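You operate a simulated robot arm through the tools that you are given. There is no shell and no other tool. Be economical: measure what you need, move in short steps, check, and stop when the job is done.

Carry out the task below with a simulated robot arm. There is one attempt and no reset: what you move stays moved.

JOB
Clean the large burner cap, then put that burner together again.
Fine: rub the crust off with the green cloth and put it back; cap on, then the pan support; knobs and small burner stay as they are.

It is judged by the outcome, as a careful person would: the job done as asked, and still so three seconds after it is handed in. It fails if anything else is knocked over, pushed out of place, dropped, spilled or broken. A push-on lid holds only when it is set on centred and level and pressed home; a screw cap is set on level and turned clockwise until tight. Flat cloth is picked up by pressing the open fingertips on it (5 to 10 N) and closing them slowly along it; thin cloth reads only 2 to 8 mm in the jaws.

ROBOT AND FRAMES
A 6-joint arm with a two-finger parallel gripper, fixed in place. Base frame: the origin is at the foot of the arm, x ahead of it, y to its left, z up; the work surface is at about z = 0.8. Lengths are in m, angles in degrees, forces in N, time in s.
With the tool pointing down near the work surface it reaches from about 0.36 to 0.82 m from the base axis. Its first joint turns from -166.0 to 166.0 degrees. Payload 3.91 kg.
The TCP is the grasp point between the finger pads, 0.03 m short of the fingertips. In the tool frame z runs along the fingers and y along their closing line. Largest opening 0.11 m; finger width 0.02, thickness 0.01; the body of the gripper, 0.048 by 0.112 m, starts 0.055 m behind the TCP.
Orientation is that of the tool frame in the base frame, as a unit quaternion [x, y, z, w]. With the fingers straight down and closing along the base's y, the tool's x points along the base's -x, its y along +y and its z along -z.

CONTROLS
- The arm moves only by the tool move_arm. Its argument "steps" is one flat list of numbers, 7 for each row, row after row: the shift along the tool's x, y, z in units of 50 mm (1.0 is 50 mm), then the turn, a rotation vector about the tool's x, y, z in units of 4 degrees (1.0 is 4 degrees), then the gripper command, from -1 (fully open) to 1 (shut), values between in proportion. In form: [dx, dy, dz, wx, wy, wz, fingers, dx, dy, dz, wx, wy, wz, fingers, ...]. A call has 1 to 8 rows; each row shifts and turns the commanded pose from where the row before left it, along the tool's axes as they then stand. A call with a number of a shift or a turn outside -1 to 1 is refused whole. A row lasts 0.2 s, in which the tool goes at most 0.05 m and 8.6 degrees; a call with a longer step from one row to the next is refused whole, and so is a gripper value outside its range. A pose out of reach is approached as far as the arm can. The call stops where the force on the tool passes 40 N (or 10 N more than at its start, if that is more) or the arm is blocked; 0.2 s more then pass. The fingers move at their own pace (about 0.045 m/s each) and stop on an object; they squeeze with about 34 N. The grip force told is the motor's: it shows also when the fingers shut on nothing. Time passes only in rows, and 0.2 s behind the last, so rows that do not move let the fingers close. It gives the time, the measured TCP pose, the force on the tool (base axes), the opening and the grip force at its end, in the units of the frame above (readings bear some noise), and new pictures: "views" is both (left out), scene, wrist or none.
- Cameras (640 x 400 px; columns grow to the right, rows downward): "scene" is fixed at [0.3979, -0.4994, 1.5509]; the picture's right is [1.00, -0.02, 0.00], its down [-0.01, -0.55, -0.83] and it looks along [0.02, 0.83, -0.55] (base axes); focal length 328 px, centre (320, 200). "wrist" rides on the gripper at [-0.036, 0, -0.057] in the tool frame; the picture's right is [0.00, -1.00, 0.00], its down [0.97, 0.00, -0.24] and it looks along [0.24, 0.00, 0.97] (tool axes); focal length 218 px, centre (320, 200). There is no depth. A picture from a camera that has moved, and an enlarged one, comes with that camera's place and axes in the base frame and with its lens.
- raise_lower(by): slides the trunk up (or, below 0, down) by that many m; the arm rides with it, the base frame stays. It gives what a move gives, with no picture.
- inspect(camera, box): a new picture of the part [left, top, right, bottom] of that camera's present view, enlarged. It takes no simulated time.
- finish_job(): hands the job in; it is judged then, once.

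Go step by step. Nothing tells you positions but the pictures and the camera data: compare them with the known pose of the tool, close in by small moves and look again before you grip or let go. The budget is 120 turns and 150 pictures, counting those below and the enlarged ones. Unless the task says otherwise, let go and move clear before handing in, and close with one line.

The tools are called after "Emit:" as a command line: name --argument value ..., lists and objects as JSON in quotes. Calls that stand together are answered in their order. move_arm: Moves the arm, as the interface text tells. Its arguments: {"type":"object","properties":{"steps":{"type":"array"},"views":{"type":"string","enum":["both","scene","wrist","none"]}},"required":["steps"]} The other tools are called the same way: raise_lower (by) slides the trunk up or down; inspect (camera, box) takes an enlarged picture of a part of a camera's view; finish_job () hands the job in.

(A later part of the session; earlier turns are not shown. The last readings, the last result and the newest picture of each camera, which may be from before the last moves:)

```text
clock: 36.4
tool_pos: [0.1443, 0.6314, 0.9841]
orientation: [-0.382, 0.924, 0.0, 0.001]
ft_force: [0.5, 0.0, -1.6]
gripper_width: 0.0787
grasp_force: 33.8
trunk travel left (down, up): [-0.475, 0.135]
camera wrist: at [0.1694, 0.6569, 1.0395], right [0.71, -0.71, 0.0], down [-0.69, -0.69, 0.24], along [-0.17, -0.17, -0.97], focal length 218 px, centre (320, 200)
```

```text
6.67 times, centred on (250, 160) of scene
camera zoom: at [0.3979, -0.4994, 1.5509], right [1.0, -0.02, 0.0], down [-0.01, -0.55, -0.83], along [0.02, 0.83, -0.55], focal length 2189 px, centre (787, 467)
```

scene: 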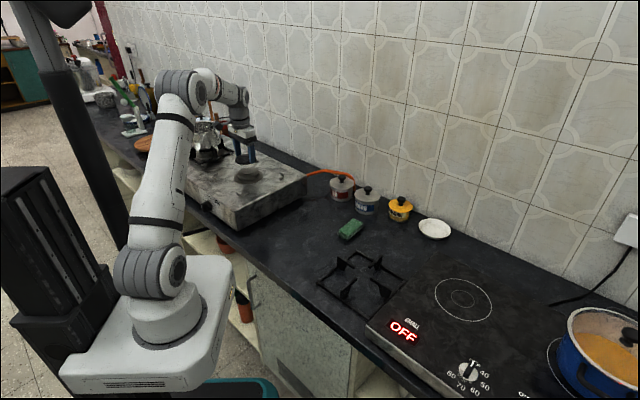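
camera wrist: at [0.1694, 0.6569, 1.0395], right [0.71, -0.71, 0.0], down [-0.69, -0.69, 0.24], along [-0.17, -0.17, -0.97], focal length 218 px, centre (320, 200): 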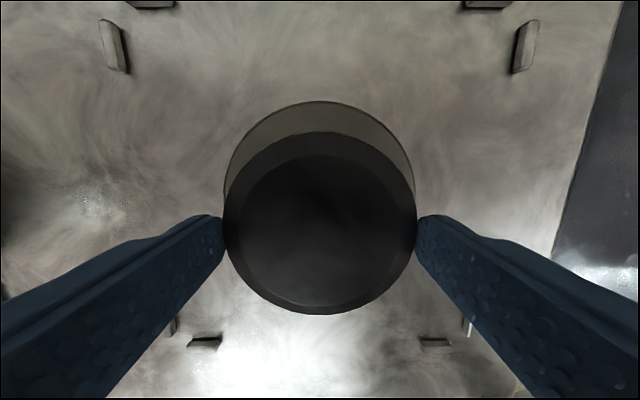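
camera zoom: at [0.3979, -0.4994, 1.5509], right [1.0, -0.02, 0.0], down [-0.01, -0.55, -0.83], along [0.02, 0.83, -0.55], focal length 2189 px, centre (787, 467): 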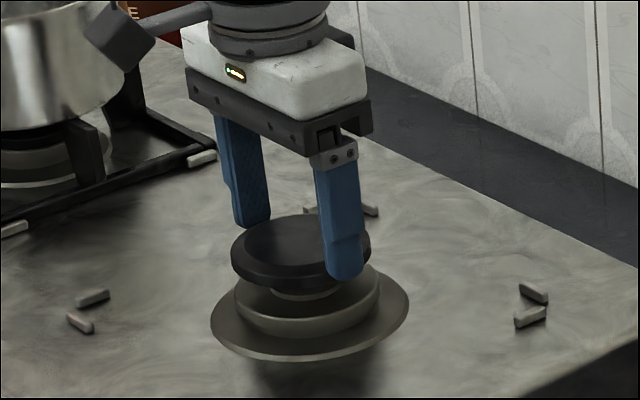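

Centred both ways. I'll lower in small steps while watching the force.

Emit:
move_arm --steps '[0, 0, 0.1, 0, 0, 0, 1, 0, 0, 0.06, 0, 0, 0, 1]' --views "none"

Emit:
move_arm --steps '[0, 0, 0.04, 0, 0, 0, 1]' --views "none"

Emit:
move_arm --steps '[0, 0, 0.03, 0, 0, 0, 1]' --views "none"

Emit:
inspect --camera "scene" --box '[205, 130, 295, 190]'

```text
clock: 37.0
tool_pos: [0.1436, 0.6315, 0.9746]
orientation: [-0.383, 0.924, 0.0, 0.0]
ft_force: [0.0, -0.9, -1.4]
gripper_width: 0.0786
grasp_force: 33.7
trunk travel left (down, up): [-0.475, 0.135]
```

```text
clock: 37.4
tool_pos: [0.1453, 0.6303, 0.9739]
orientation: [-0.383, 0.924, 0.0, -0.001]
ft_force: [-0.2, 0.1, -1.4]
gripper_width: 0.0787
grasp_force: 33.9
trunk travel left (down, up): [-0.475, 0.135]
```

```text
clock: 37.8
tool_pos: [0.1454, 0.6317, 0.9725]
orientation: [-0.383, 0.924, 0.001, 0.0]
ft_force: [-0.6, -0.8, -1.2]
gripper_width: 0.0788
grasp_force: 34.4
trunk travel left (down, up): [-0.475, 0.135]
```

```text
6.67 times, centred on (250, 160) of scene
camera zoom: at [0.3979, -0.4994, 1.5509], right [1.0, -0.02, 0.0], down [-0.01, -0.55, -0.83], along [0.02, 0.83, -0.55], focal length 2189 px, centre (787, 467)
```

zoom: 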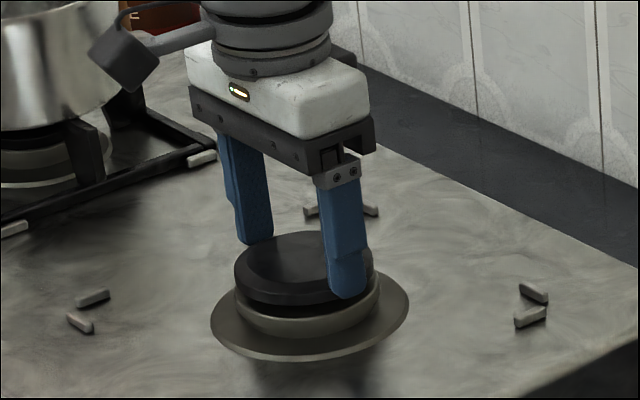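

Emit:
move_arm --steps '[0, 0, 0.04, 0, 0, 0, 1]' --views "none"

Emit:
move_arm --steps '[0, 0, 0.04, 0, 0, 0, 1]' --views "none"

Emit:
inspect --camera "scene" --box '[205, 130, 295, 190]'

```text
clock: 38.2
tool_pos: [0.1436, 0.6314, 0.9703]
orientation: [-0.382, 0.924, 0.0, 0.0]
ft_force: [-0.2, -0.2, -0.7]
gripper_width: 0.0788
grasp_force: 33.7
trunk travel left (down, up): [-0.475, 0.135]
```

```text
clock: 38.6
tool_pos: [0.1441, 0.6318, 0.9677]
orientation: [-0.383, 0.924, -0.001, 0.001]
ft_force: [0.5, -0.3, -1.4]
gripper_width: 0.079
grasp_force: 34.0
trunk travel left (down, up): [-0.475, 0.135]
```

```text
6.67 times, centred on (250, 160) of scene
camera zoom: at [0.3979, -0.4994, 1.5509], right [1.0, -0.02, 0.0], down [-0.01, -0.55, -0.83], along [0.02, 0.83, -0.55], focal length 2189 px, centre (787, 467)
```

zoom: 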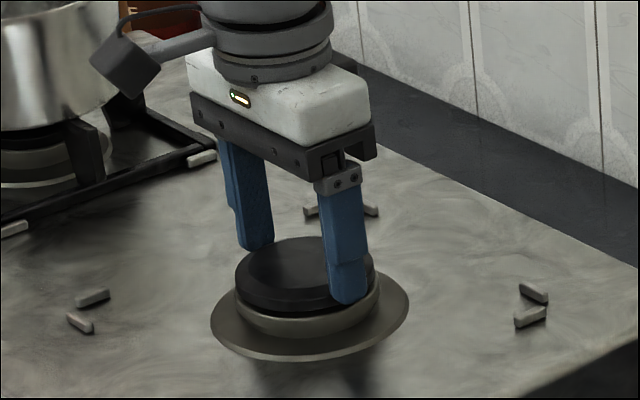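

Emit:
move_arm --steps '[0, 0, 0.03, 0, 0, 0, 1]' --views "none"

Emit:
move_arm --steps '[0, 0, 0.03, 0, 0, 0, 1]' --views "none"

Emit:
move_arm --steps '[0, 0, 0.02, 0, 0, 0, 1]' --views "none"

Emit:
inspect --camera "scene" --box '[205, 130, 295, 190]'

```text
clock: 39.0
tool_pos: [0.1445, 0.6318, 0.9658]
orientation: [-0.382, 0.924, -0.001, 0.0]
ft_force: [0.7, -0.4, -0.6]
gripper_width: 0.0787
grasp_force: 34.0
trunk travel left (down, up): [-0.475, 0.135]
```

```text
clock: 39.4
tool_pos: [0.1446, 0.6315, 0.9653]
orientation: [-0.383, 0.924, 0.0, -0.001]
ft_force: [0.0, -0.2, -0.5]
gripper_width: 0.079
grasp_force: 33.9
trunk travel left (down, up): [-0.475, 0.135]
```

```text
clock: 39.8
tool_pos: [0.1447, 0.6318, 0.9639]
orientation: [-0.382, 0.924, 0.001, 0.0]
ft_force: [0.2, 0.6, -2.0]
gripper_width: 0.0791
grasp_force: 33.8
trunk travel left (down, up): [-0.475, 0.135]
```

```text
6.67 times, centred on (250, 160) of scene
camera zoom: at [0.3979, -0.4994, 1.5509], right [1.0, -0.02, 0.0], down [-0.01, -0.55, -0.83], along [0.02, 0.83, -0.55], focal length 2189 px, centre (787, 467)
```

zoom: 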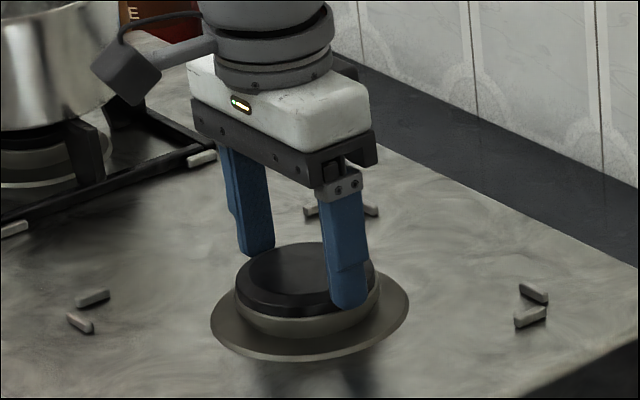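

Emit:
move_arm --steps '[0, 0, 0.02, 0, 0, 0, 1]' --views "none"

Emit:
move_arm --steps '[0, 0, 0.02, 0, 0, 0, 1]' --views "none"

Emit:
move_arm --steps '[0, 0, 0.02, 0, 0, 0, 1]' --views "wrist"

```text
clock: 40.2
tool_pos: [0.1434, 0.6305, 0.9638]
orientation: [-0.383, 0.924, 0.002, 0.001]
ft_force: [-0.1, 0.5, 5.6]
gripper_width: 0.0789
grasp_force: 34.0
trunk travel left (down, up): [-0.475, 0.135]
```

```text
clock: 40.6
tool_pos: [0.1439, 0.6311, 0.9639]
orientation: [-0.382, 0.924, 0.001, 0.001]
ft_force: [-0.8, 0.4, 15.3]
gripper_width: 0.0784
grasp_force: 34.0
trunk travel left (down, up): [-0.475, 0.135]
```

```text
clock: 41.0
tool_pos: [0.1435, 0.6319, 0.9638]
orientation: [-0.383, 0.924, 0.003, 0.001]
ft_force: [-0.8, 3.5, 23.4]
gripper_width: 0.079
grasp_force: 34.3
trunk travel left (down, up): [-0.475, 0.135]
camera wrist: at [0.1696, 0.6565, 1.0206], right [0.71, -0.71, 0.0], down [-0.69, -0.69, 0.24], along [-0.17, -0.16, -0.97], focal length 218 px, centre (320, 200)
```

wrist: 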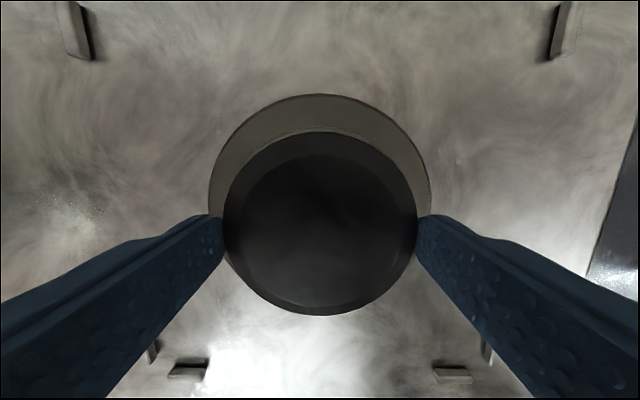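

Contact at a height matching the disc, so the cap appears seated over the boss. I'll ease the force, open, rise and inspect.

Emit:
move_arm --steps '[0, 0, -0.04, 0, 0, 0, 1, 0, 0, 0, 0, 0, 0, 0.1, 0, 0, 0, 0, 0, 0, -0.6, 0, 0, 0, 0, 0, 0, -1, 0, 0, 0, 0, 0, 0, -1, 0, 0, -0.6, 0, 0, 0, -1, 0, 0, -0.9, 0, 0, 0, -1, 0, 0, -0.9, 0, 0, 0, -1]' --views "both"

Emit:
inspect --camera "scene" --box '[205, 130, 295, 190]'

Emit:
inspect --camera "wrist" --box '[200, 80, 440, 230]'

```text
clock: 42.8
tool_pos: [0.1422, 0.6316, 1.0827]
orientation: [-0.382, 0.924, 0.0, 0.0]
ft_force: [-0.8, -0.2, -0.6]
gripper_width: 0.1102
grasp_force: 0.0
trunk travel left (down, up): [-0.475, 0.135]
camera wrist: at [0.169, 0.6565, 1.1403], right [0.71, -0.71, 0.0], down [-0.69, -0.69, 0.24], along [-0.17, -0.17, -0.97], focal length 218 px, centre (320, 200)
```

scene: 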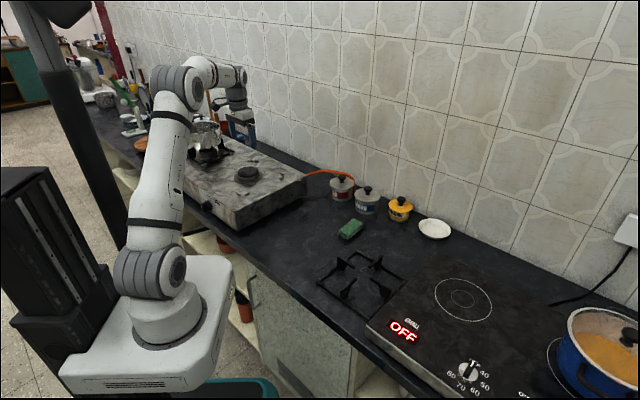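
wrist: 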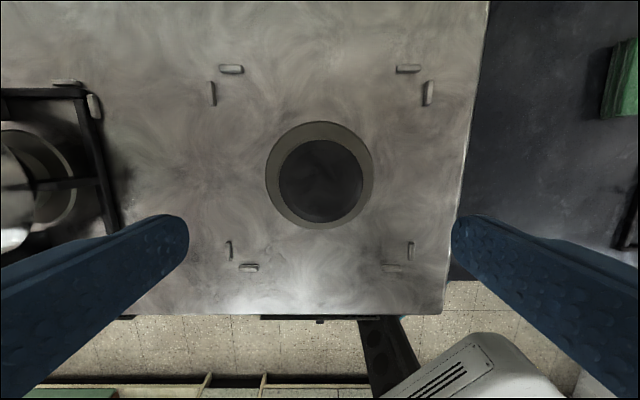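

```text
6.67 times, centred on (250, 160) of scene
camera zoom: at [0.3979, -0.4994, 1.5509], right [1.0, -0.02, 0.0], down [-0.01, -0.55, -0.83], along [0.02, 0.83, -0.55], focal length 2189 px, centre (787, 467)
```

zoom: 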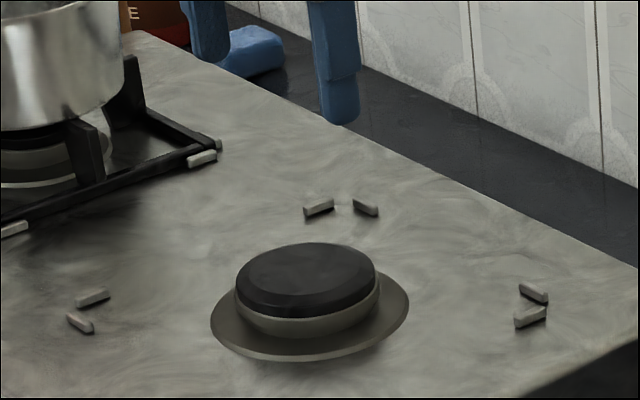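

```text
2.67 times, centred on (320, 155) of wrist
camera zoom: at [0.169, 0.6565, 1.1403], right [0.71, -0.71, 0.0], down [-0.69, -0.69, 0.24], along [-0.17, -0.17, -0.97], focal length 582 px, centre (320, 320)
```

zoom: 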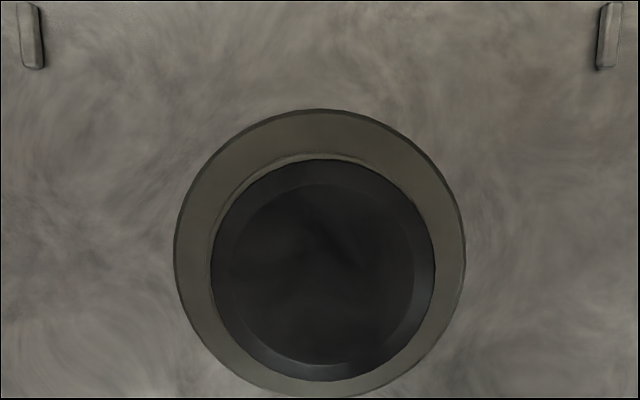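

The cap is seated, level and centred. Next I'll go look at the pan support from above.

Emit:
move_arm --steps '[0.054, -0.863, 0, 0, 0, 0, -1, 0.054, -0.863, 0, 0, 0, 0, -1, 0.054, -0.863, 0, 0, 0, 0, -1, 0.054, -0.863, 0, 0, 0, 0, -1, 0.054, -0.863, 0, 0, 0, 0, -1, 0.054, -0.863, 0, 0, 0, 0, -1, 0.054, -0.863, 0, 0, 0, 0, -1, 0.054, -0.863, 0, 0, 0, 0, -1]' --views "none"

Emit:
move_arm --steps '[0.054, -0.863, 0, 0, 0, 0, -1, 0.054, -0.863, 0, 0, 0, 0, -1, 0.054, -0.863, 0, 0, 0, 0, -1, 0.054, -0.863, 0, 0, 0, 0, -1, 0.054, -0.863, 0, 0, 0, 0, -1, 0.054, -0.863, 0, 0, 0, 0, -1]' --views "wrist"

Emit:
inspect --camera "scene" --box '[300, 230, 420, 320]'

Emit:
inspect --camera "wrist" --box '[190, 50, 450, 250]'

```text
clock: 44.6
tool_pos: [0.3732, 0.3718, 1.0849]
orientation: [-0.383, 0.924, -0.001, 0.0]
ft_force: [-0.7, 0.2, 0.0]
gripper_width: 0.1102
grasp_force: 0.1
trunk travel left (down, up): [-0.475, 0.135]
```

```text
clock: 46.0
tool_pos: [0.5449, 0.1773, 1.0835]
orientation: [-0.382, 0.924, 0.0, 0.001]
ft_force: [0.0, 0.1, 0.0]
gripper_width: 0.1098
grasp_force: 0.1
trunk travel left (down, up): [-0.475, 0.135]
camera wrist: at [0.5709, 0.203, 1.1391], right [0.71, -0.71, 0.0], down [-0.69, -0.69, 0.24], along [-0.17, -0.17, -0.97], focal length 218 px, centre (320, 200)
```

wrist: 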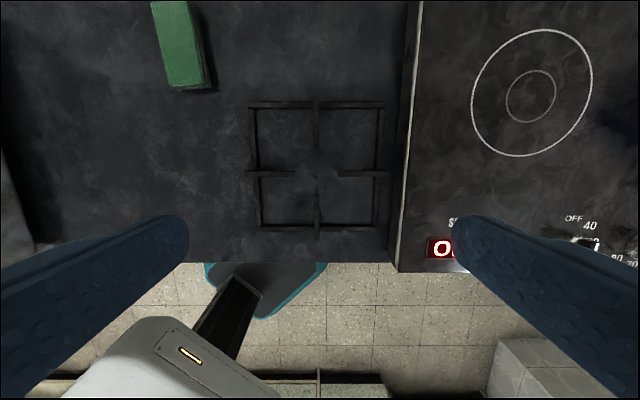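

```text
4.44 times, centred on (360, 275) of scene
camera zoom: at [0.3979, -0.4994, 1.5509], right [1.0, -0.02, 0.0], down [-0.01, -0.55, -0.83], along [0.02, 0.83, -0.55], focal length 1459 px, centre (142, -133)
```

zoom: 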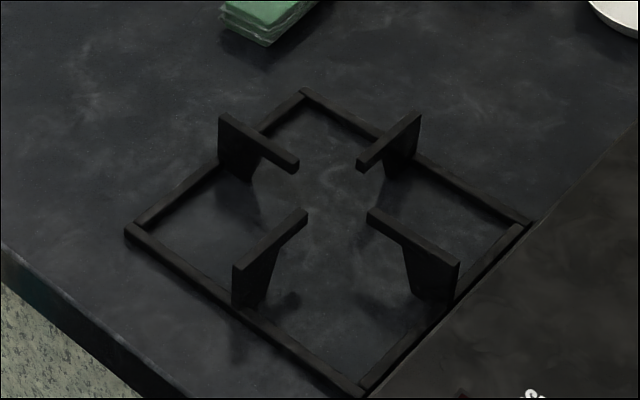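

```text
2.00 times, centred on (320, 150) of wrist
camera zoom: at [0.5709, 0.203, 1.1391], right [0.71, -0.71, 0.0], down [-0.69, -0.69, 0.24], along [-0.17, -0.17, -0.97], focal length 436 px, centre (320, 300)
```

zoom: 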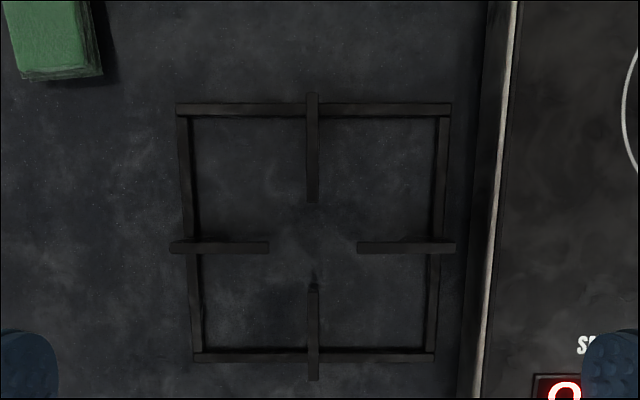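

The support is aligned with the tool: centre about (0.540, 0.180), outer size about 0.196, so it fits the clips. I'll grip the prong nearest the counter's front edge, just inboard, and first go closer to look.

Emit:
move_arm --steps '[0.565, 0.052, 0, 0, 0, 0, -1, 0.565, 0.052, 0, 0, 0, 0, -1, 0, 0, 0.8, 0, 0, 0, -0.6, 0, 0, 0.8, 0, 0, 0, -0.4, 0, 0, 0.8, 0, 0, 0, -0.4, 0, 0, 0, 0, 0, 0, -0.4]' --views "wrist"

Emit:
inspect --camera "scene" --box '[300, 230, 420, 320]'

```text
clock: 47.4
tool_pos: [0.5009, 0.1406, 0.9623]
orientation: [-0.383, 0.924, -0.001, 0.0]
ft_force: [0.3, 0.2, 1.1]
gripper_width: 0.0771
grasp_force: 0.1
trunk travel left (down, up): [-0.475, 0.135]
camera wrist: at [0.5265, 0.1669, 1.0194], right [0.71, -0.71, 0.0], down [-0.69, -0.69, 0.24], along [-0.17, -0.17, -0.97], focal length 218 px, centre (320, 200)
```

wrist: 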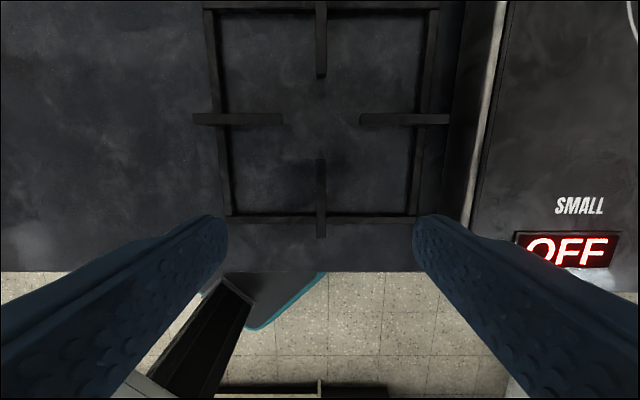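

```text
4.44 times, centred on (360, 275) of scene
camera zoom: at [0.3979, -0.4994, 1.5509], right [1.0, -0.02, 0.0], down [-0.01, -0.55, -0.83], along [0.02, 0.83, -0.55], focal length 1459 px, centre (142, -133)
```

zoom: 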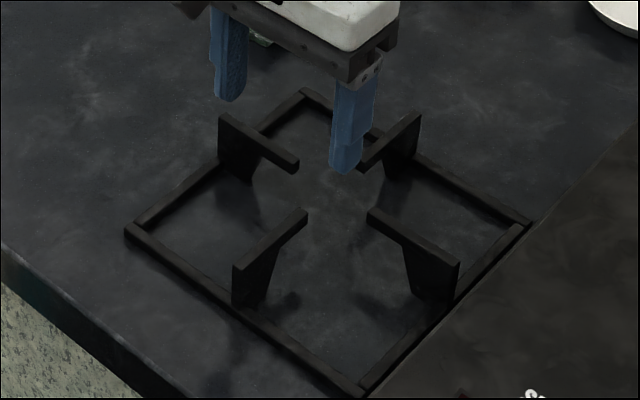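

Prong tops are near z 0.846 (46 mm tall) and the prong is centred laterally. I'll descend and close on it about 53 mm from the support's centre.

Emit:
move_arm --steps '[-0.06, -0.016, 0.5, 0, 0, 0, -0.4, 0, 0, 0.7, 0, 0, 0, -0.4, 0, 0, 0.6, 0, 0, 0, -0.4, 0, 0, 0.28, 0, 0, 0, -0.2, 0, 0, 0, 0, 0, 0, 0.2]' --views "wrist"

Emit:
inspect --camera "scene" --box '[300, 230, 420, 320]'

```text
clock: 48.6
tool_pos: [0.5031, 0.1437, 0.859]
orientation: [-0.383, 0.924, 0.0, 0.0]
ft_force: [-0.6, 1.3, -0.8]
gripper_width: 0.0442
grasp_force: 0.0
trunk travel left (down, up): [-0.475, 0.135]
camera wrist: at [0.5289, 0.1688, 0.9157], right [0.71, -0.71, 0.0], down [-0.69, -0.69, 0.24], along [-0.17, -0.17, -0.97], focal length 218 px, centre (320, 200)
```

wrist: 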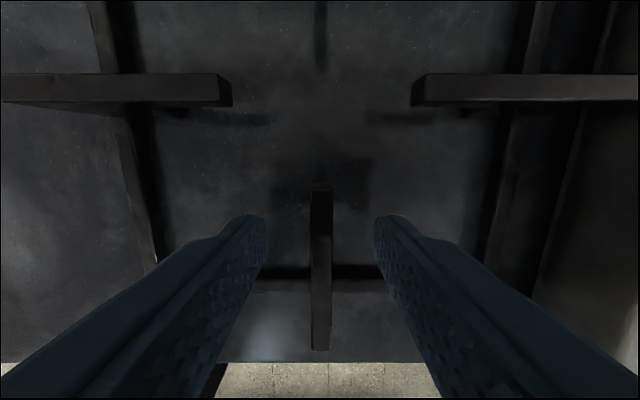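

```text
4.44 times, centred on (360, 275) of scene
camera zoom: at [0.3979, -0.4994, 1.5509], right [1.0, -0.02, 0.0], down [-0.01, -0.55, -0.83], along [0.02, 0.83, -0.55], focal length 1459 px, centre (142, -133)
```

zoom: 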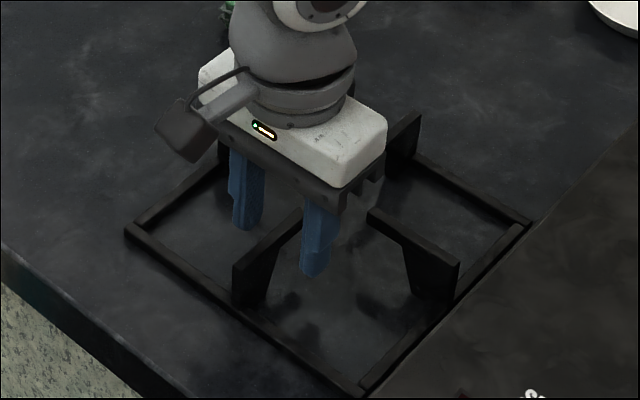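

Positioned well around the prong; closing.

Emit:
move_arm --steps '[0, 0, 0, 0, 0, 0, 0.6, 0, 0, 0, 0, 0, 0, 0.8, 0, 0, 0, 0, 0, 0, 1, 0, 0, 0, 0, 0, 0, 1]' --views "none"

Emit:
move_arm --steps '[0, 0, -0.1, 0, 0, 0, 1, 0, 0, -0.2, 0, 0, 0, 1, 0, 0, 0, 0, 0, 0, 1]' --views "wrist"

Emit:
inspect --camera "scene" --box '[300, 230, 420, 320]'

```text
clock: 49.6
tool_pos: [0.5029, 0.1447, 0.8598]
orientation: [-0.382, 0.924, 0.0, 0.0]
ft_force: [0.7, -0.6, -0.1]
gripper_width: 0.0077
grasp_force: 33.9
trunk travel left (down, up): [-0.475, 0.135]
```

```text
clock: 50.4
tool_pos: [0.5032, 0.1425, 0.8736]
orientation: [-0.382, 0.924, 0.0, 0.0]
ft_force: [0.7, -0.1, -2.7]
gripper_width: 0.0076
grasp_force: 34.1
trunk travel left (down, up): [-0.475, 0.135]
camera wrist: at [0.5293, 0.1688, 0.9309], right [0.71, -0.71, 0.0], down [-0.69, -0.69, 0.24], along [-0.17, -0.17, -0.97], focal length 218 px, centre (320, 200)
```

wrist: 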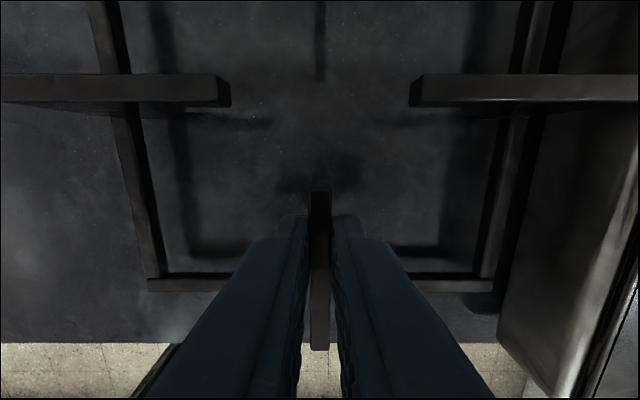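

```text
4.44 times, centred on (360, 275) of scene
camera zoom: at [0.3979, -0.4994, 1.5509], right [1.0, -0.02, 0.0], down [-0.01, -0.55, -0.83], along [0.02, 0.83, -0.55], focal length 1459 px, centre (142, -133)
```

zoom: 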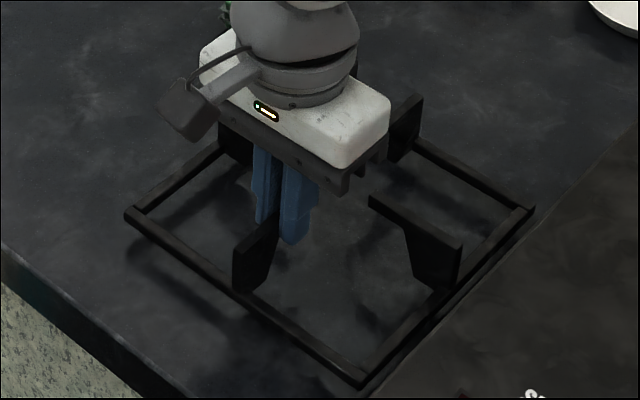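

Lifted level (about 0.28 kg). I'll raise it further and carry it over the burner.

Emit:
move_arm --steps '[0, 0, -0.4, 0, 0, 0, 1, 0, 0, -0.6, 0, 0, 0, 1, 0, 0, -0.6, 0, 0, 0, 1, 0, 0, -0.6, 0, 0, 0, 1, 0, 0, -0.6, 0, 0, 0, 1, 0, 0, -0.6, 0, 0, 0, 1, 0, 0, -0.4, 0, 0, 0, 1]' --views "wrist"

```text
clock: 52.0
tool_pos: [0.5038, 0.1443, 1.0642]
orientation: [-0.383, 0.924, 0.0, -0.001]
ft_force: [0.2, -0.3, -2.2]
gripper_width: 0.0078
grasp_force: 33.6
trunk travel left (down, up): [-0.475, 0.135]
camera wrist: at [0.5298, 0.1688, 1.1206], right [0.71, -0.71, 0.0], down [-0.69, -0.69, 0.24], along [-0.17, -0.17, -0.97], focal length 218 px, centre (320, 200)
```

wrist: 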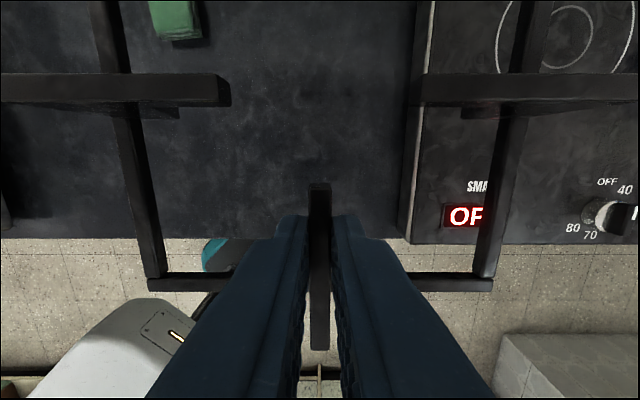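

Emit:
move_arm --steps '[-0.0557, 0.857, 0, 0, 0, 0, 1, -0.0557, 0.857, 0, 0, 0, 0, 1, -0.0557, 0.857, 0, 0, 0, 0, 1, -0.0557, 0.857, 0, 0, 0, 0, 1, -0.0557, 0.857, 0, 0, 0, 0, 1, -0.0557, 0.857, 0, 0, 0, 0, 1, -0.0557, 0.857, 0, 0, 0, 0, 1]' --views "scene"

Emit:
move_arm --steps '[-0.0557, 0.857, 0, 0, 0, 0, 1, -0.0557, 0.857, 0, 0, 0, 0, 1, -0.0557, 0.857, 0, 0, 0, 0, 1, -0.0557, 0.857, 0, 0, 0, 0, 1, -0.0557, 0.857, 0, 0, 0, 0, 1, -0.0557, 0.857, 0, 0, 0, 0, 1, -0.0557, 0.857, 0, 0, 0, 0, 1, 0, 0, 0, 0, 0, 0, 1]' --views "both"

Emit:
inspect --camera "scene" --box '[170, 110, 320, 210]'

```text
clock: 53.6
tool_pos: [0.3036, 0.3697, 1.0628]
orientation: [-0.383, 0.924, 0.0, 0.0]
ft_force: [0.7, -0.9, -2.2]
gripper_width: 0.0078
grasp_force: 34.1
trunk travel left (down, up): [-0.475, 0.135]
```

scene: 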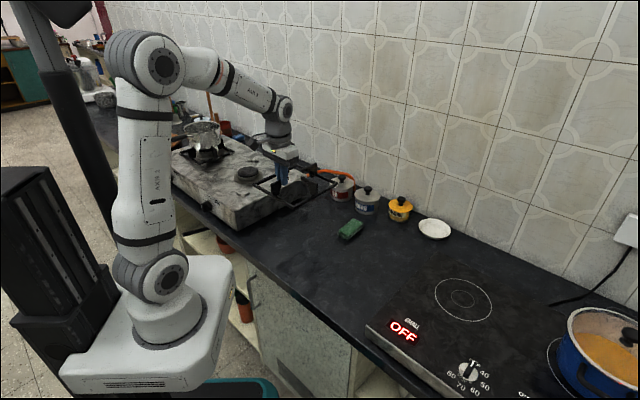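

```text
clock: 55.4
tool_pos: [0.1062, 0.594, 1.0627]
orientation: [-0.383, 0.924, -0.001, 0.0]
ft_force: [-0.5, 0.7, -2.9]
gripper_width: 0.0075
grasp_force: 33.6
trunk travel left (down, up): [-0.475, 0.135]
camera wrist: at [0.1315, 0.6202, 1.12], right [0.71, -0.71, 0.0], down [-0.69, -0.69, 0.24], along [-0.17, -0.17, -0.97], focal length 218 px, centre (320, 200)
```

scene: 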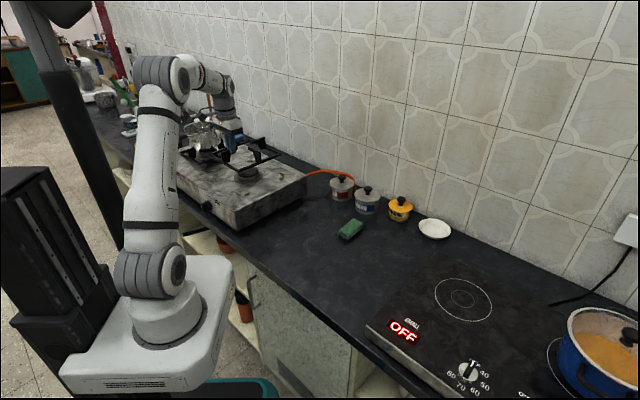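
wrist: 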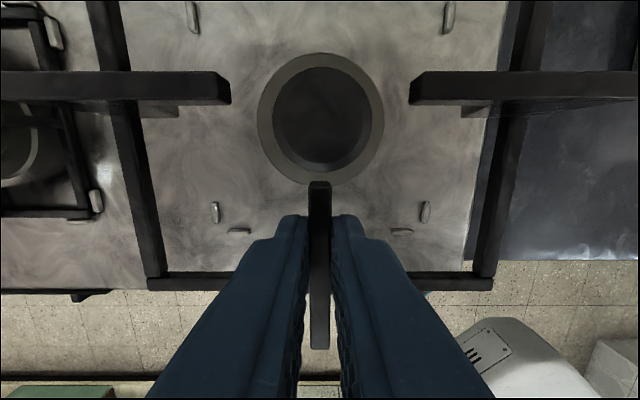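

```text
4.00 times, centred on (245, 160) of scene
camera zoom: at [0.3979, -0.4994, 1.5509], right [1.0, -0.02, 0.0], down [-0.01, -0.55, -0.83], along [0.02, 0.83, -0.55], focal length 1313 px, centre (620, 360)
```

zoom: 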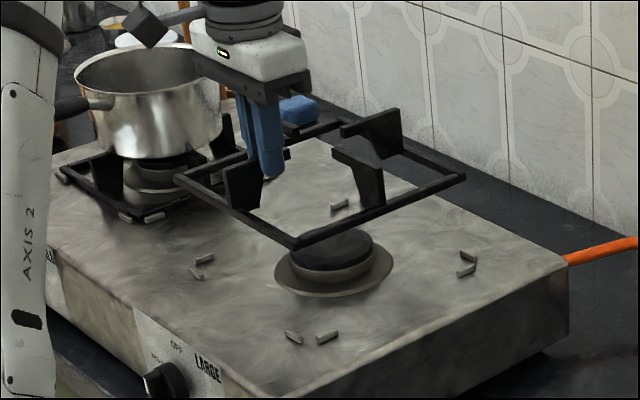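

Laterally centred; I need about 4 mm back along tool x. I'll correct and lower halfway, then re-check.

Emit:
move_arm --steps '[-0.07, 0, 0.3, 0, 0, 0, 1, 0, 0, 0.4, 0, 0, 0, 1, 0, 0, 0.4, 0, 0, 0, 1, 0, 0, 0.2, 0, 0, 0, 1, 0, 0, 0, 0, 0, 0, 1]' --views "wrist"

Emit:
inspect --camera "scene" --box '[180, 120, 310, 210]'

```text
clock: 56.6
tool_pos: [0.109, 0.5985, 0.9977]
orientation: [-0.383, 0.924, 0.0, 0.0]
ft_force: [-0.2, 0.5, -2.2]
gripper_width: 0.0077
grasp_force: 33.9
trunk travel left (down, up): [-0.475, 0.135]
camera wrist: at [0.1347, 0.6239, 1.0554], right [0.71, -0.71, 0.0], down [-0.69, -0.69, 0.24], along [-0.17, -0.17, -0.97], focal length 218 px, centre (320, 200)
```

wrist: 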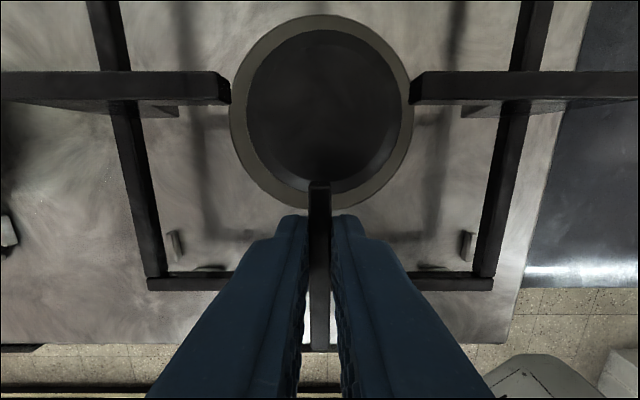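

```text
4.44 times, centred on (245, 165) of scene
camera zoom: at [0.3979, -0.4994, 1.5509], right [1.0, -0.02, 0.0], down [-0.01, -0.55, -0.83], along [0.02, 0.83, -0.55], focal length 1459 px, centre (653, 356)
```

zoom: 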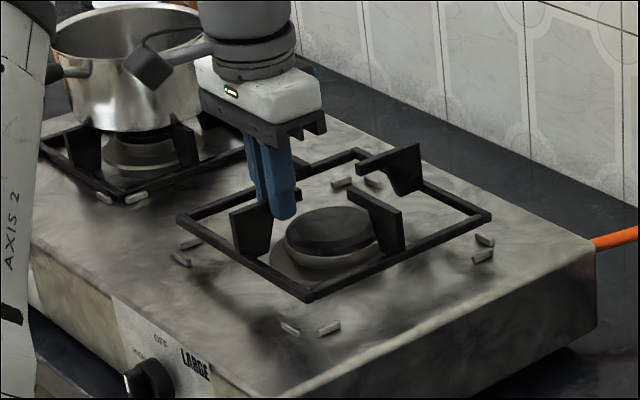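

Centred within about 1 mm. Lowering closer.

Emit:
move_arm --steps '[0, 0, 0.2, 0, 0, 0, 1, 0, 0, 0.2, 0, 0, 0, 1, 0, 0, 0, 0, 0, 0, 1]' --views "wrist"

Emit:
inspect --camera "scene" --box '[200, 130, 300, 205]'

```text
clock: 57.4
tool_pos: [0.1093, 0.5974, 0.9789]
orientation: [-0.383, 0.924, 0.0, 0.001]
ft_force: [-0.7, -0.2, -2.8]
gripper_width: 0.0076
grasp_force: 33.5
trunk travel left (down, up): [-0.475, 0.135]
camera wrist: at [0.1347, 0.6238, 1.0351], right [0.71, -0.71, 0.0], down [-0.69, -0.69, 0.24], along [-0.17, -0.17, -0.97], focal length 218 px, centre (320, 200)
```

wrist: 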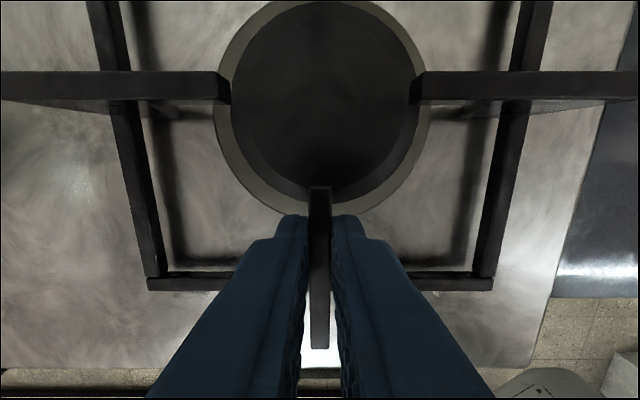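

```text
5.33 times, centred on (250, 168) of scene
camera zoom: at [0.3979, -0.4994, 1.5509], right [1.0, -0.02, 0.0], down [-0.01, -0.55, -0.83], along [0.02, 0.83, -0.55], focal length 1751 px, centre (693, 373)
```

zoom: 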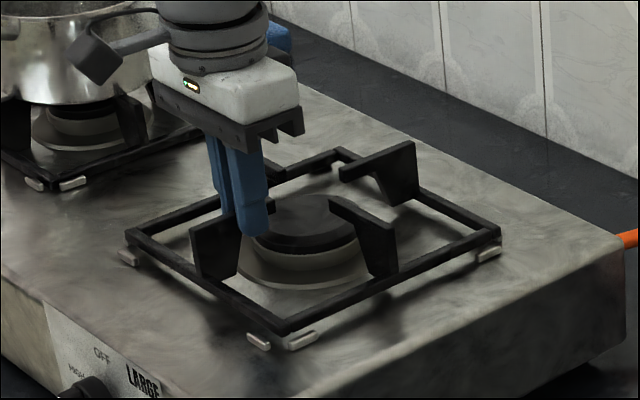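

Corners line up with the clips. Continuing down gently.

Emit:
move_arm --steps '[0, 0, 0.1, 0, 0, 0, 1, 0, 0, 0.06, 0, 0, 0, 1]' --views "none"

Emit:
move_arm --steps '[0, 0, 0.04, 0, 0, 0, 1]' --views "none"

Emit:
inspect --camera "scene" --box '[200, 130, 300, 205]'

```text
clock: 58.0
tool_pos: [0.1083, 0.5984, 0.9735]
orientation: [-0.383, 0.924, 0.001, 0.0]
ft_force: [-2.4, 0.7, 10.6]
gripper_width: 0.0079
grasp_force: 33.8
trunk travel left (down, up): [-0.475, 0.135]
```

```text
clock: 58.4
tool_pos: [0.1088, 0.5985, 0.9725]
orientation: [-0.382, 0.924, 0.003, 0.002]
ft_force: [-1.6, 1.2, 26.5]
gripper_width: 0.0076
grasp_force: 33.8
trunk travel left (down, up): [-0.475, 0.135]
```

```text
5.33 times, centred on (250, 168) of scene
camera zoom: at [0.3979, -0.4994, 1.5509], right [1.0, -0.02, 0.0], down [-0.01, -0.55, -0.83], along [0.02, 0.83, -0.55], focal length 1751 px, centre (693, 373)
```

zoom: 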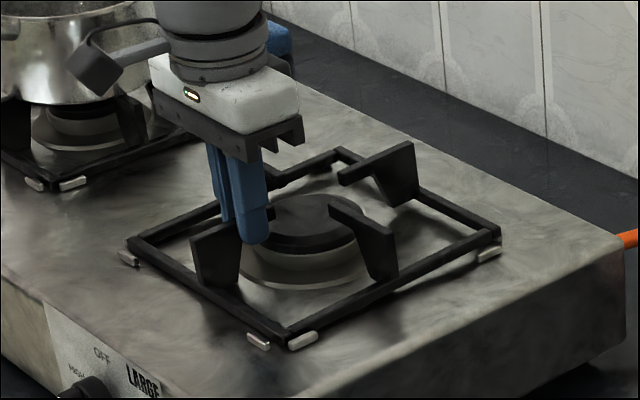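

There's contact about 8 mm earlier than expected. I'll back off slightly and look closely.

Emit:
move_arm --steps '[0, 0, -0.06, 0, 0, 0, 1]' --views "wrist"

Emit:
inspect --camera "scene" --box '[228, 155, 284, 195]'

Emit:
inspect --camera "wrist" --box '[120, 160, 520, 320]'

```text
clock: 58.8
tool_pos: [0.1092, 0.5978, 0.9716]
orientation: [-0.382, 0.924, 0.0, 0.001]
ft_force: [-2.3, 3.4, 15.2]
gripper_width: 0.0079
grasp_force: 33.6
trunk travel left (down, up): [-0.475, 0.135]
camera wrist: at [0.1341, 0.6233, 1.0288], right [0.71, -0.71, 0.0], down [-0.69, -0.69, 0.24], along [-0.17, -0.17, -0.97], focal length 218 px, centre (320, 200)
```

wrist: 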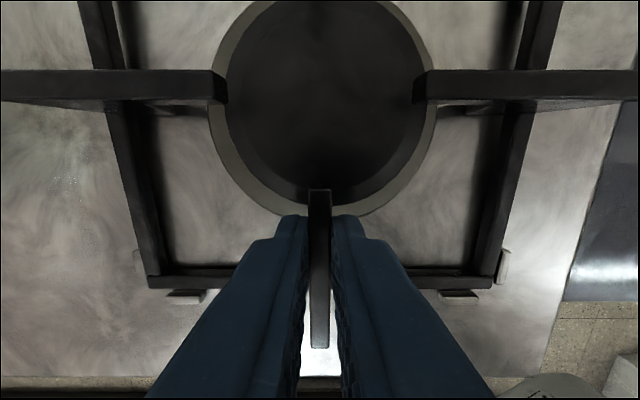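

```text
10.00 times, centred on (256, 175) of scene
camera zoom: at [0.3979, -0.4994, 1.5509], right [1.0, -0.02, 0.0], down [-0.01, -0.55, -0.83], along [0.02, 0.83, -0.55], focal length 3283 px, centre (960, 450)
```

zoom: 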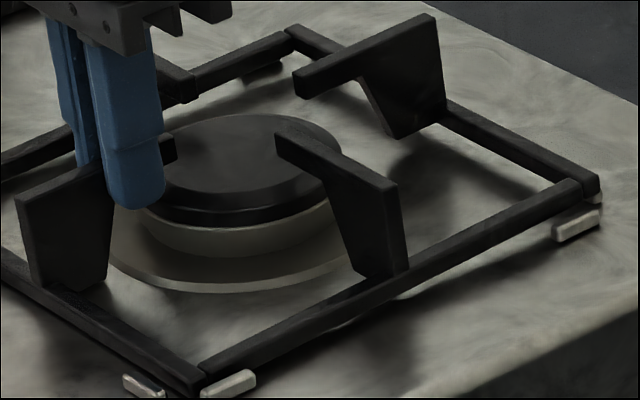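

```text
1.60 times, centred on (320, 240) of wrist
camera zoom: at [0.1341, 0.6233, 1.0288], right [0.71, -0.71, 0.0], down [-0.69, -0.69, 0.24], along [-0.17, -0.17, -0.97], focal length 349 px, centre (320, 136)
```

zoom: 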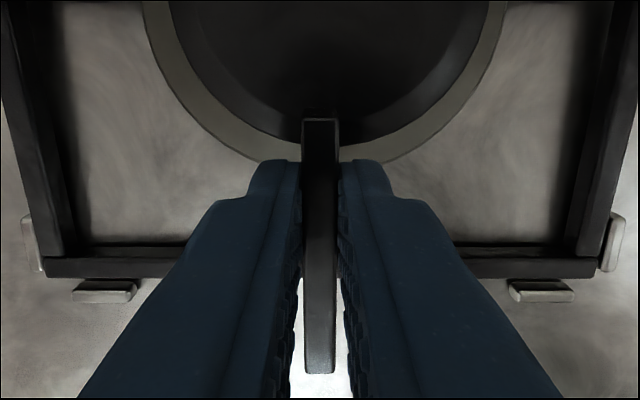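

The frame looks slightly too far toward the wall side, probably resting on the rear clips. I'll raise 8 mm, shift about 3 mm back toward the front, and check.

Emit:
move_arm --steps '[0, 0, -0.2, 0, 0, 0, 1, 0.06, 0, 0, 0, 0, 0, 1, 0, 0, 0, 0, 0, 0, 1]' --views "wrist"

Emit:
inspect --camera "scene" --box '[228, 155, 284, 195]'

Emit:
inspect --camera "wrist" --box '[120, 160, 520, 320]'

```text
clock: 59.6
tool_pos: [0.1082, 0.5959, 0.9815]
orientation: [-0.382, 0.924, -0.001, 0.0]
ft_force: [0.7, -0.1, -2.7]
gripper_width: 0.0076
grasp_force: 34.2
trunk travel left (down, up): [-0.475, 0.135]
camera wrist: at [0.1323, 0.6215, 1.0379], right [0.71, -0.71, 0.0], down [-0.69, -0.69, 0.24], along [-0.17, -0.17, -0.97], focal length 218 px, centre (320, 200)
```

wrist: 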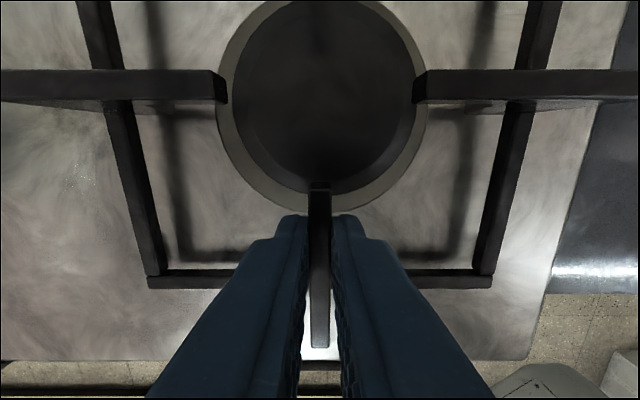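

```text
10.00 times, centred on (256, 175) of scene
camera zoom: at [0.3979, -0.4994, 1.5509], right [1.0, -0.02, 0.0], down [-0.01, -0.55, -0.83], along [0.02, 0.83, -0.55], focal length 3283 px, centre (960, 450)
```

zoom: 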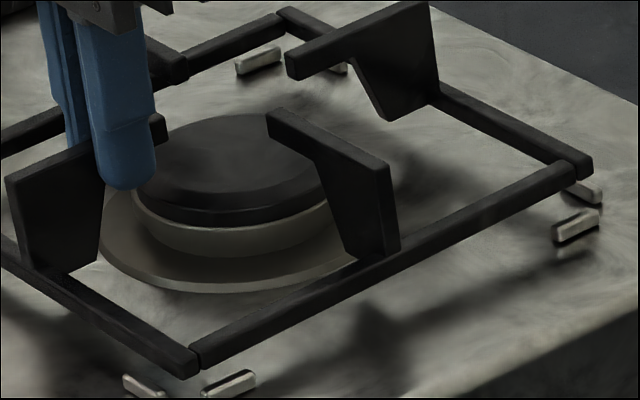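

```text
1.60 times, centred on (320, 240) of wrist
camera zoom: at [0.1323, 0.6215, 1.0379], right [0.71, -0.71, 0.0], down [-0.69, -0.69, 0.24], along [-0.17, -0.17, -0.97], focal length 349 px, centre (320, 136)
```

zoom: 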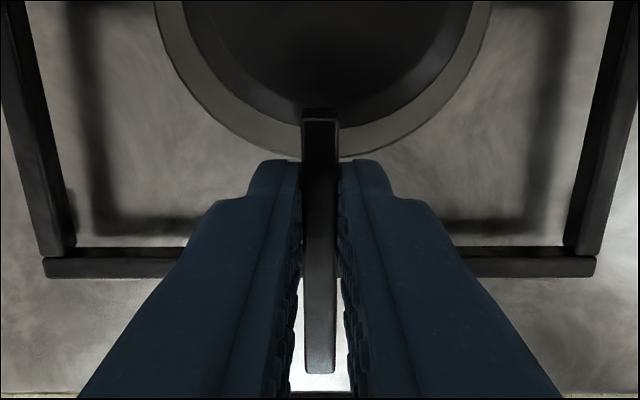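

On re-triangulating from several heights, the stove top is at about 0.913, so that contact was probably the frame already seated between the clips. I'll shift back about 2 mm and lower again, comparing the corners.

Emit:
move_arm --steps '[-0.05, 0, 0, 0, 0, 0, 1, 0, 0, 0.08, 0, 0, 0, 1, 0, 0, 0, 0, 0, 0, 1]' --views "wrist"

Emit:
inspect --camera "scene" --box '[200, 130, 300, 205]'

Emit:
inspect --camera "wrist" --box '[120, 220, 520, 320]'

```text
clock: 60.4
tool_pos: [0.1083, 0.599, 0.9775]
orientation: [-0.383, 0.924, 0.0, 0.001]
ft_force: [0.4, -1.3, -2.9]
gripper_width: 0.0076
grasp_force: 34.2
trunk travel left (down, up): [-0.475, 0.135]
camera wrist: at [0.1339, 0.6237, 1.0341], right [0.71, -0.71, 0.0], down [-0.69, -0.69, 0.24], along [-0.17, -0.17, -0.97], focal length 218 px, centre (320, 200)
```

wrist: 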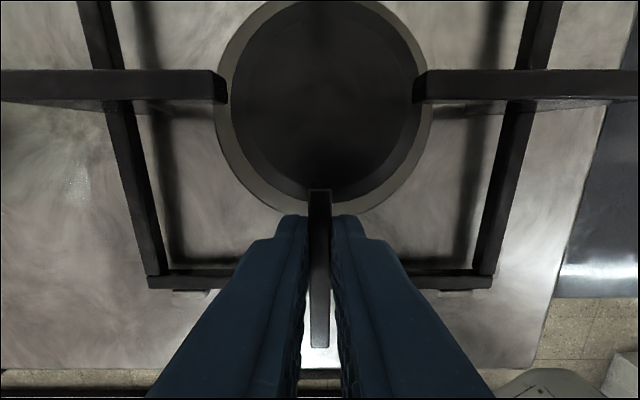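

```text
5.33 times, centred on (250, 168) of scene
camera zoom: at [0.3979, -0.4994, 1.5509], right [1.0, -0.02, 0.0], down [-0.01, -0.55, -0.83], along [0.02, 0.83, -0.55], focal length 1751 px, centre (693, 373)
```

zoom: 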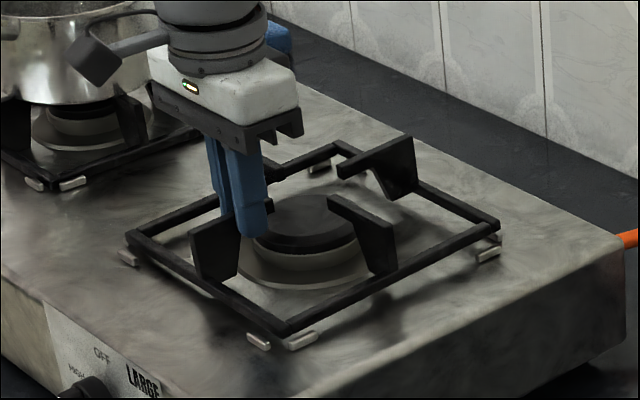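

```text
1.60 times, centred on (320, 270) of wrist
camera zoom: at [0.1339, 0.6237, 1.0341], right [0.71, -0.71, 0.0], down [-0.69, -0.69, 0.24], along [-0.17, -0.17, -0.97], focal length 349 px, centre (320, 88)
```

zoom: 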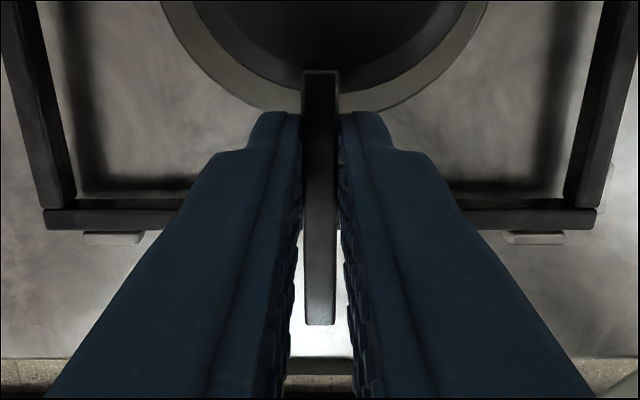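

Emit:
move_arm --steps '[0, 0, 0.04, 0, 0, 0, 1]' --views "none"

Emit:
move_arm --steps '[0, 0, 0.04, 0, 0, 0, 1]' --views "none"

Emit:
inspect --camera "scene" --box '[235, 175, 275, 200]'

Emit:
inspect --camera "scene" --box '[255, 145, 300, 185]'

Emit:
inspect --camera "wrist" --box '[120, 220, 520, 320]'

```text
clock: 60.8
tool_pos: [0.1078, 0.598, 0.9751]
orientation: [-0.382, 0.924, 0.0, -0.001]
ft_force: [0.7, 0.9, -1.9]
gripper_width: 0.0078
grasp_force: 33.8
trunk travel left (down, up): [-0.475, 0.135]
```

```text
clock: 61.2
tool_pos: [0.109, 0.5976, 0.9732]
orientation: [-0.383, 0.924, 0.0, -0.001]
ft_force: [0.0, 0.2, -1.8]
gripper_width: 0.0077
grasp_force: 34.3
trunk travel left (down, up): [-0.475, 0.135]
```

```text
16.00 times, centred on (255, 188) of scene
camera zoom: at [0.3979, -0.4994, 1.5509], right [1.0, -0.02, 0.0], down [-0.01, -0.55, -0.83], along [0.02, 0.83, -0.55], focal length 5253 px, centre (1360, 400)
```

zoom: 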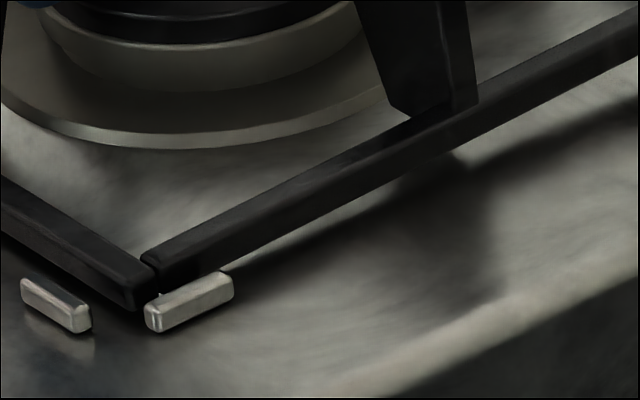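

```text
10.00 times, centred on (278, 165) of scene
camera zoom: at [0.3979, -0.4994, 1.5509], right [1.0, -0.02, 0.0], down [-0.01, -0.55, -0.83], along [0.02, 0.83, -0.55], focal length 3283 px, centre (745, 550)
```

zoom: 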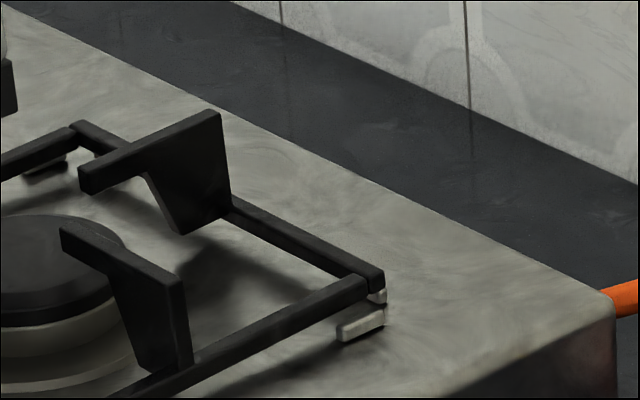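

```text
1.60 times, centred on (320, 270) of wrist
camera zoom: at [0.1343, 0.6239, 1.0304], right [0.71, -0.71, 0.0], down [-0.69, -0.69, 0.24], along [-0.17, -0.17, -0.97], focal length 349 px, centre (320, 88)
```

zoom: 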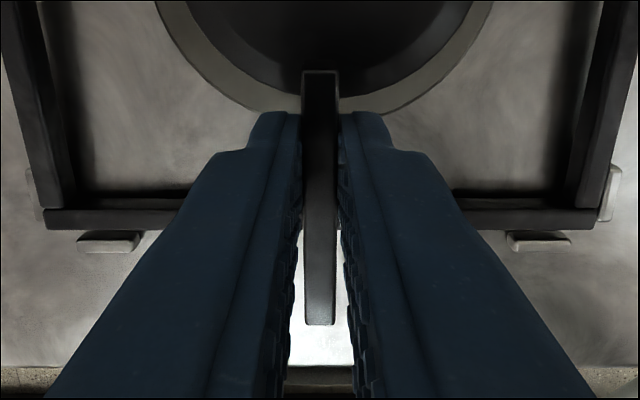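

Clip gaps in the wrist view show the support a few mm too far toward the rear and left, and a finger edge is likely over the cap rim. I'll raise, shift +3 mm in tool x and −2 mm in tool y, then lower again.

Emit:
move_arm --steps '[0, 0, -0.1, 0, 0, 0, 1, 0.065, -0.035, 0, 0, 0, 0, 1, 0, 0, 0.08, 0, 0, 0, 1, 0, 0, 0, 0, 0, 0, 1]' --views "none"

Emit:
inspect --camera "scene" --box '[228, 155, 284, 195]'

Emit:
inspect --camera "wrist" --box '[120, 220, 520, 320]'

```text
clock: 62.2
tool_pos: [0.1068, 0.5945, 0.9752]
orientation: [-0.382, 0.924, 0.0, 0.0]
ft_force: [-0.5, 0.3, -3.4]
gripper_width: 0.0079
grasp_force: 34.2
trunk travel left (down, up): [-0.475, 0.135]
```

```text
10.00 times, centred on (256, 175) of scene
camera zoom: at [0.3979, -0.4994, 1.5509], right [1.0, -0.02, 0.0], down [-0.01, -0.55, -0.83], along [0.02, 0.83, -0.55], focal length 3283 px, centre (960, 450)
```

zoom: 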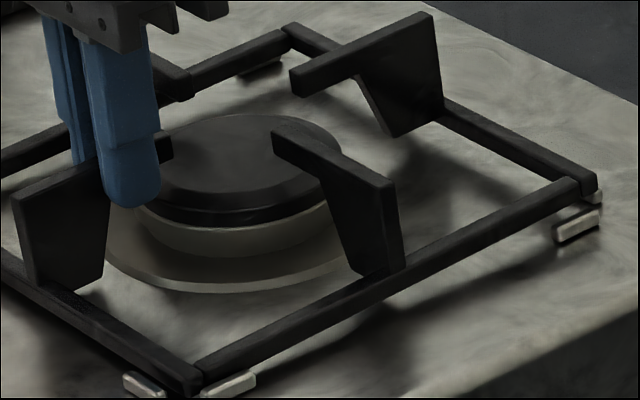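

```text
1.60 times, centred on (320, 270) of wrist
camera zoom: at [0.1336, 0.6201, 1.0313], right [0.71, -0.71, 0.0], down [-0.69, -0.69, 0.24], along [-0.17, -0.17, -0.97], focal length 349 px, centre (320, 88)
```

zoom: 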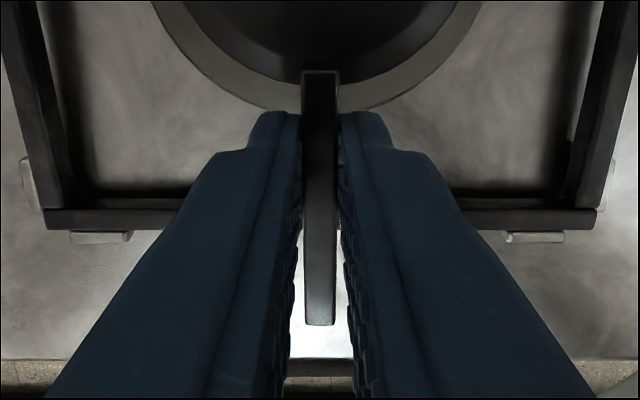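

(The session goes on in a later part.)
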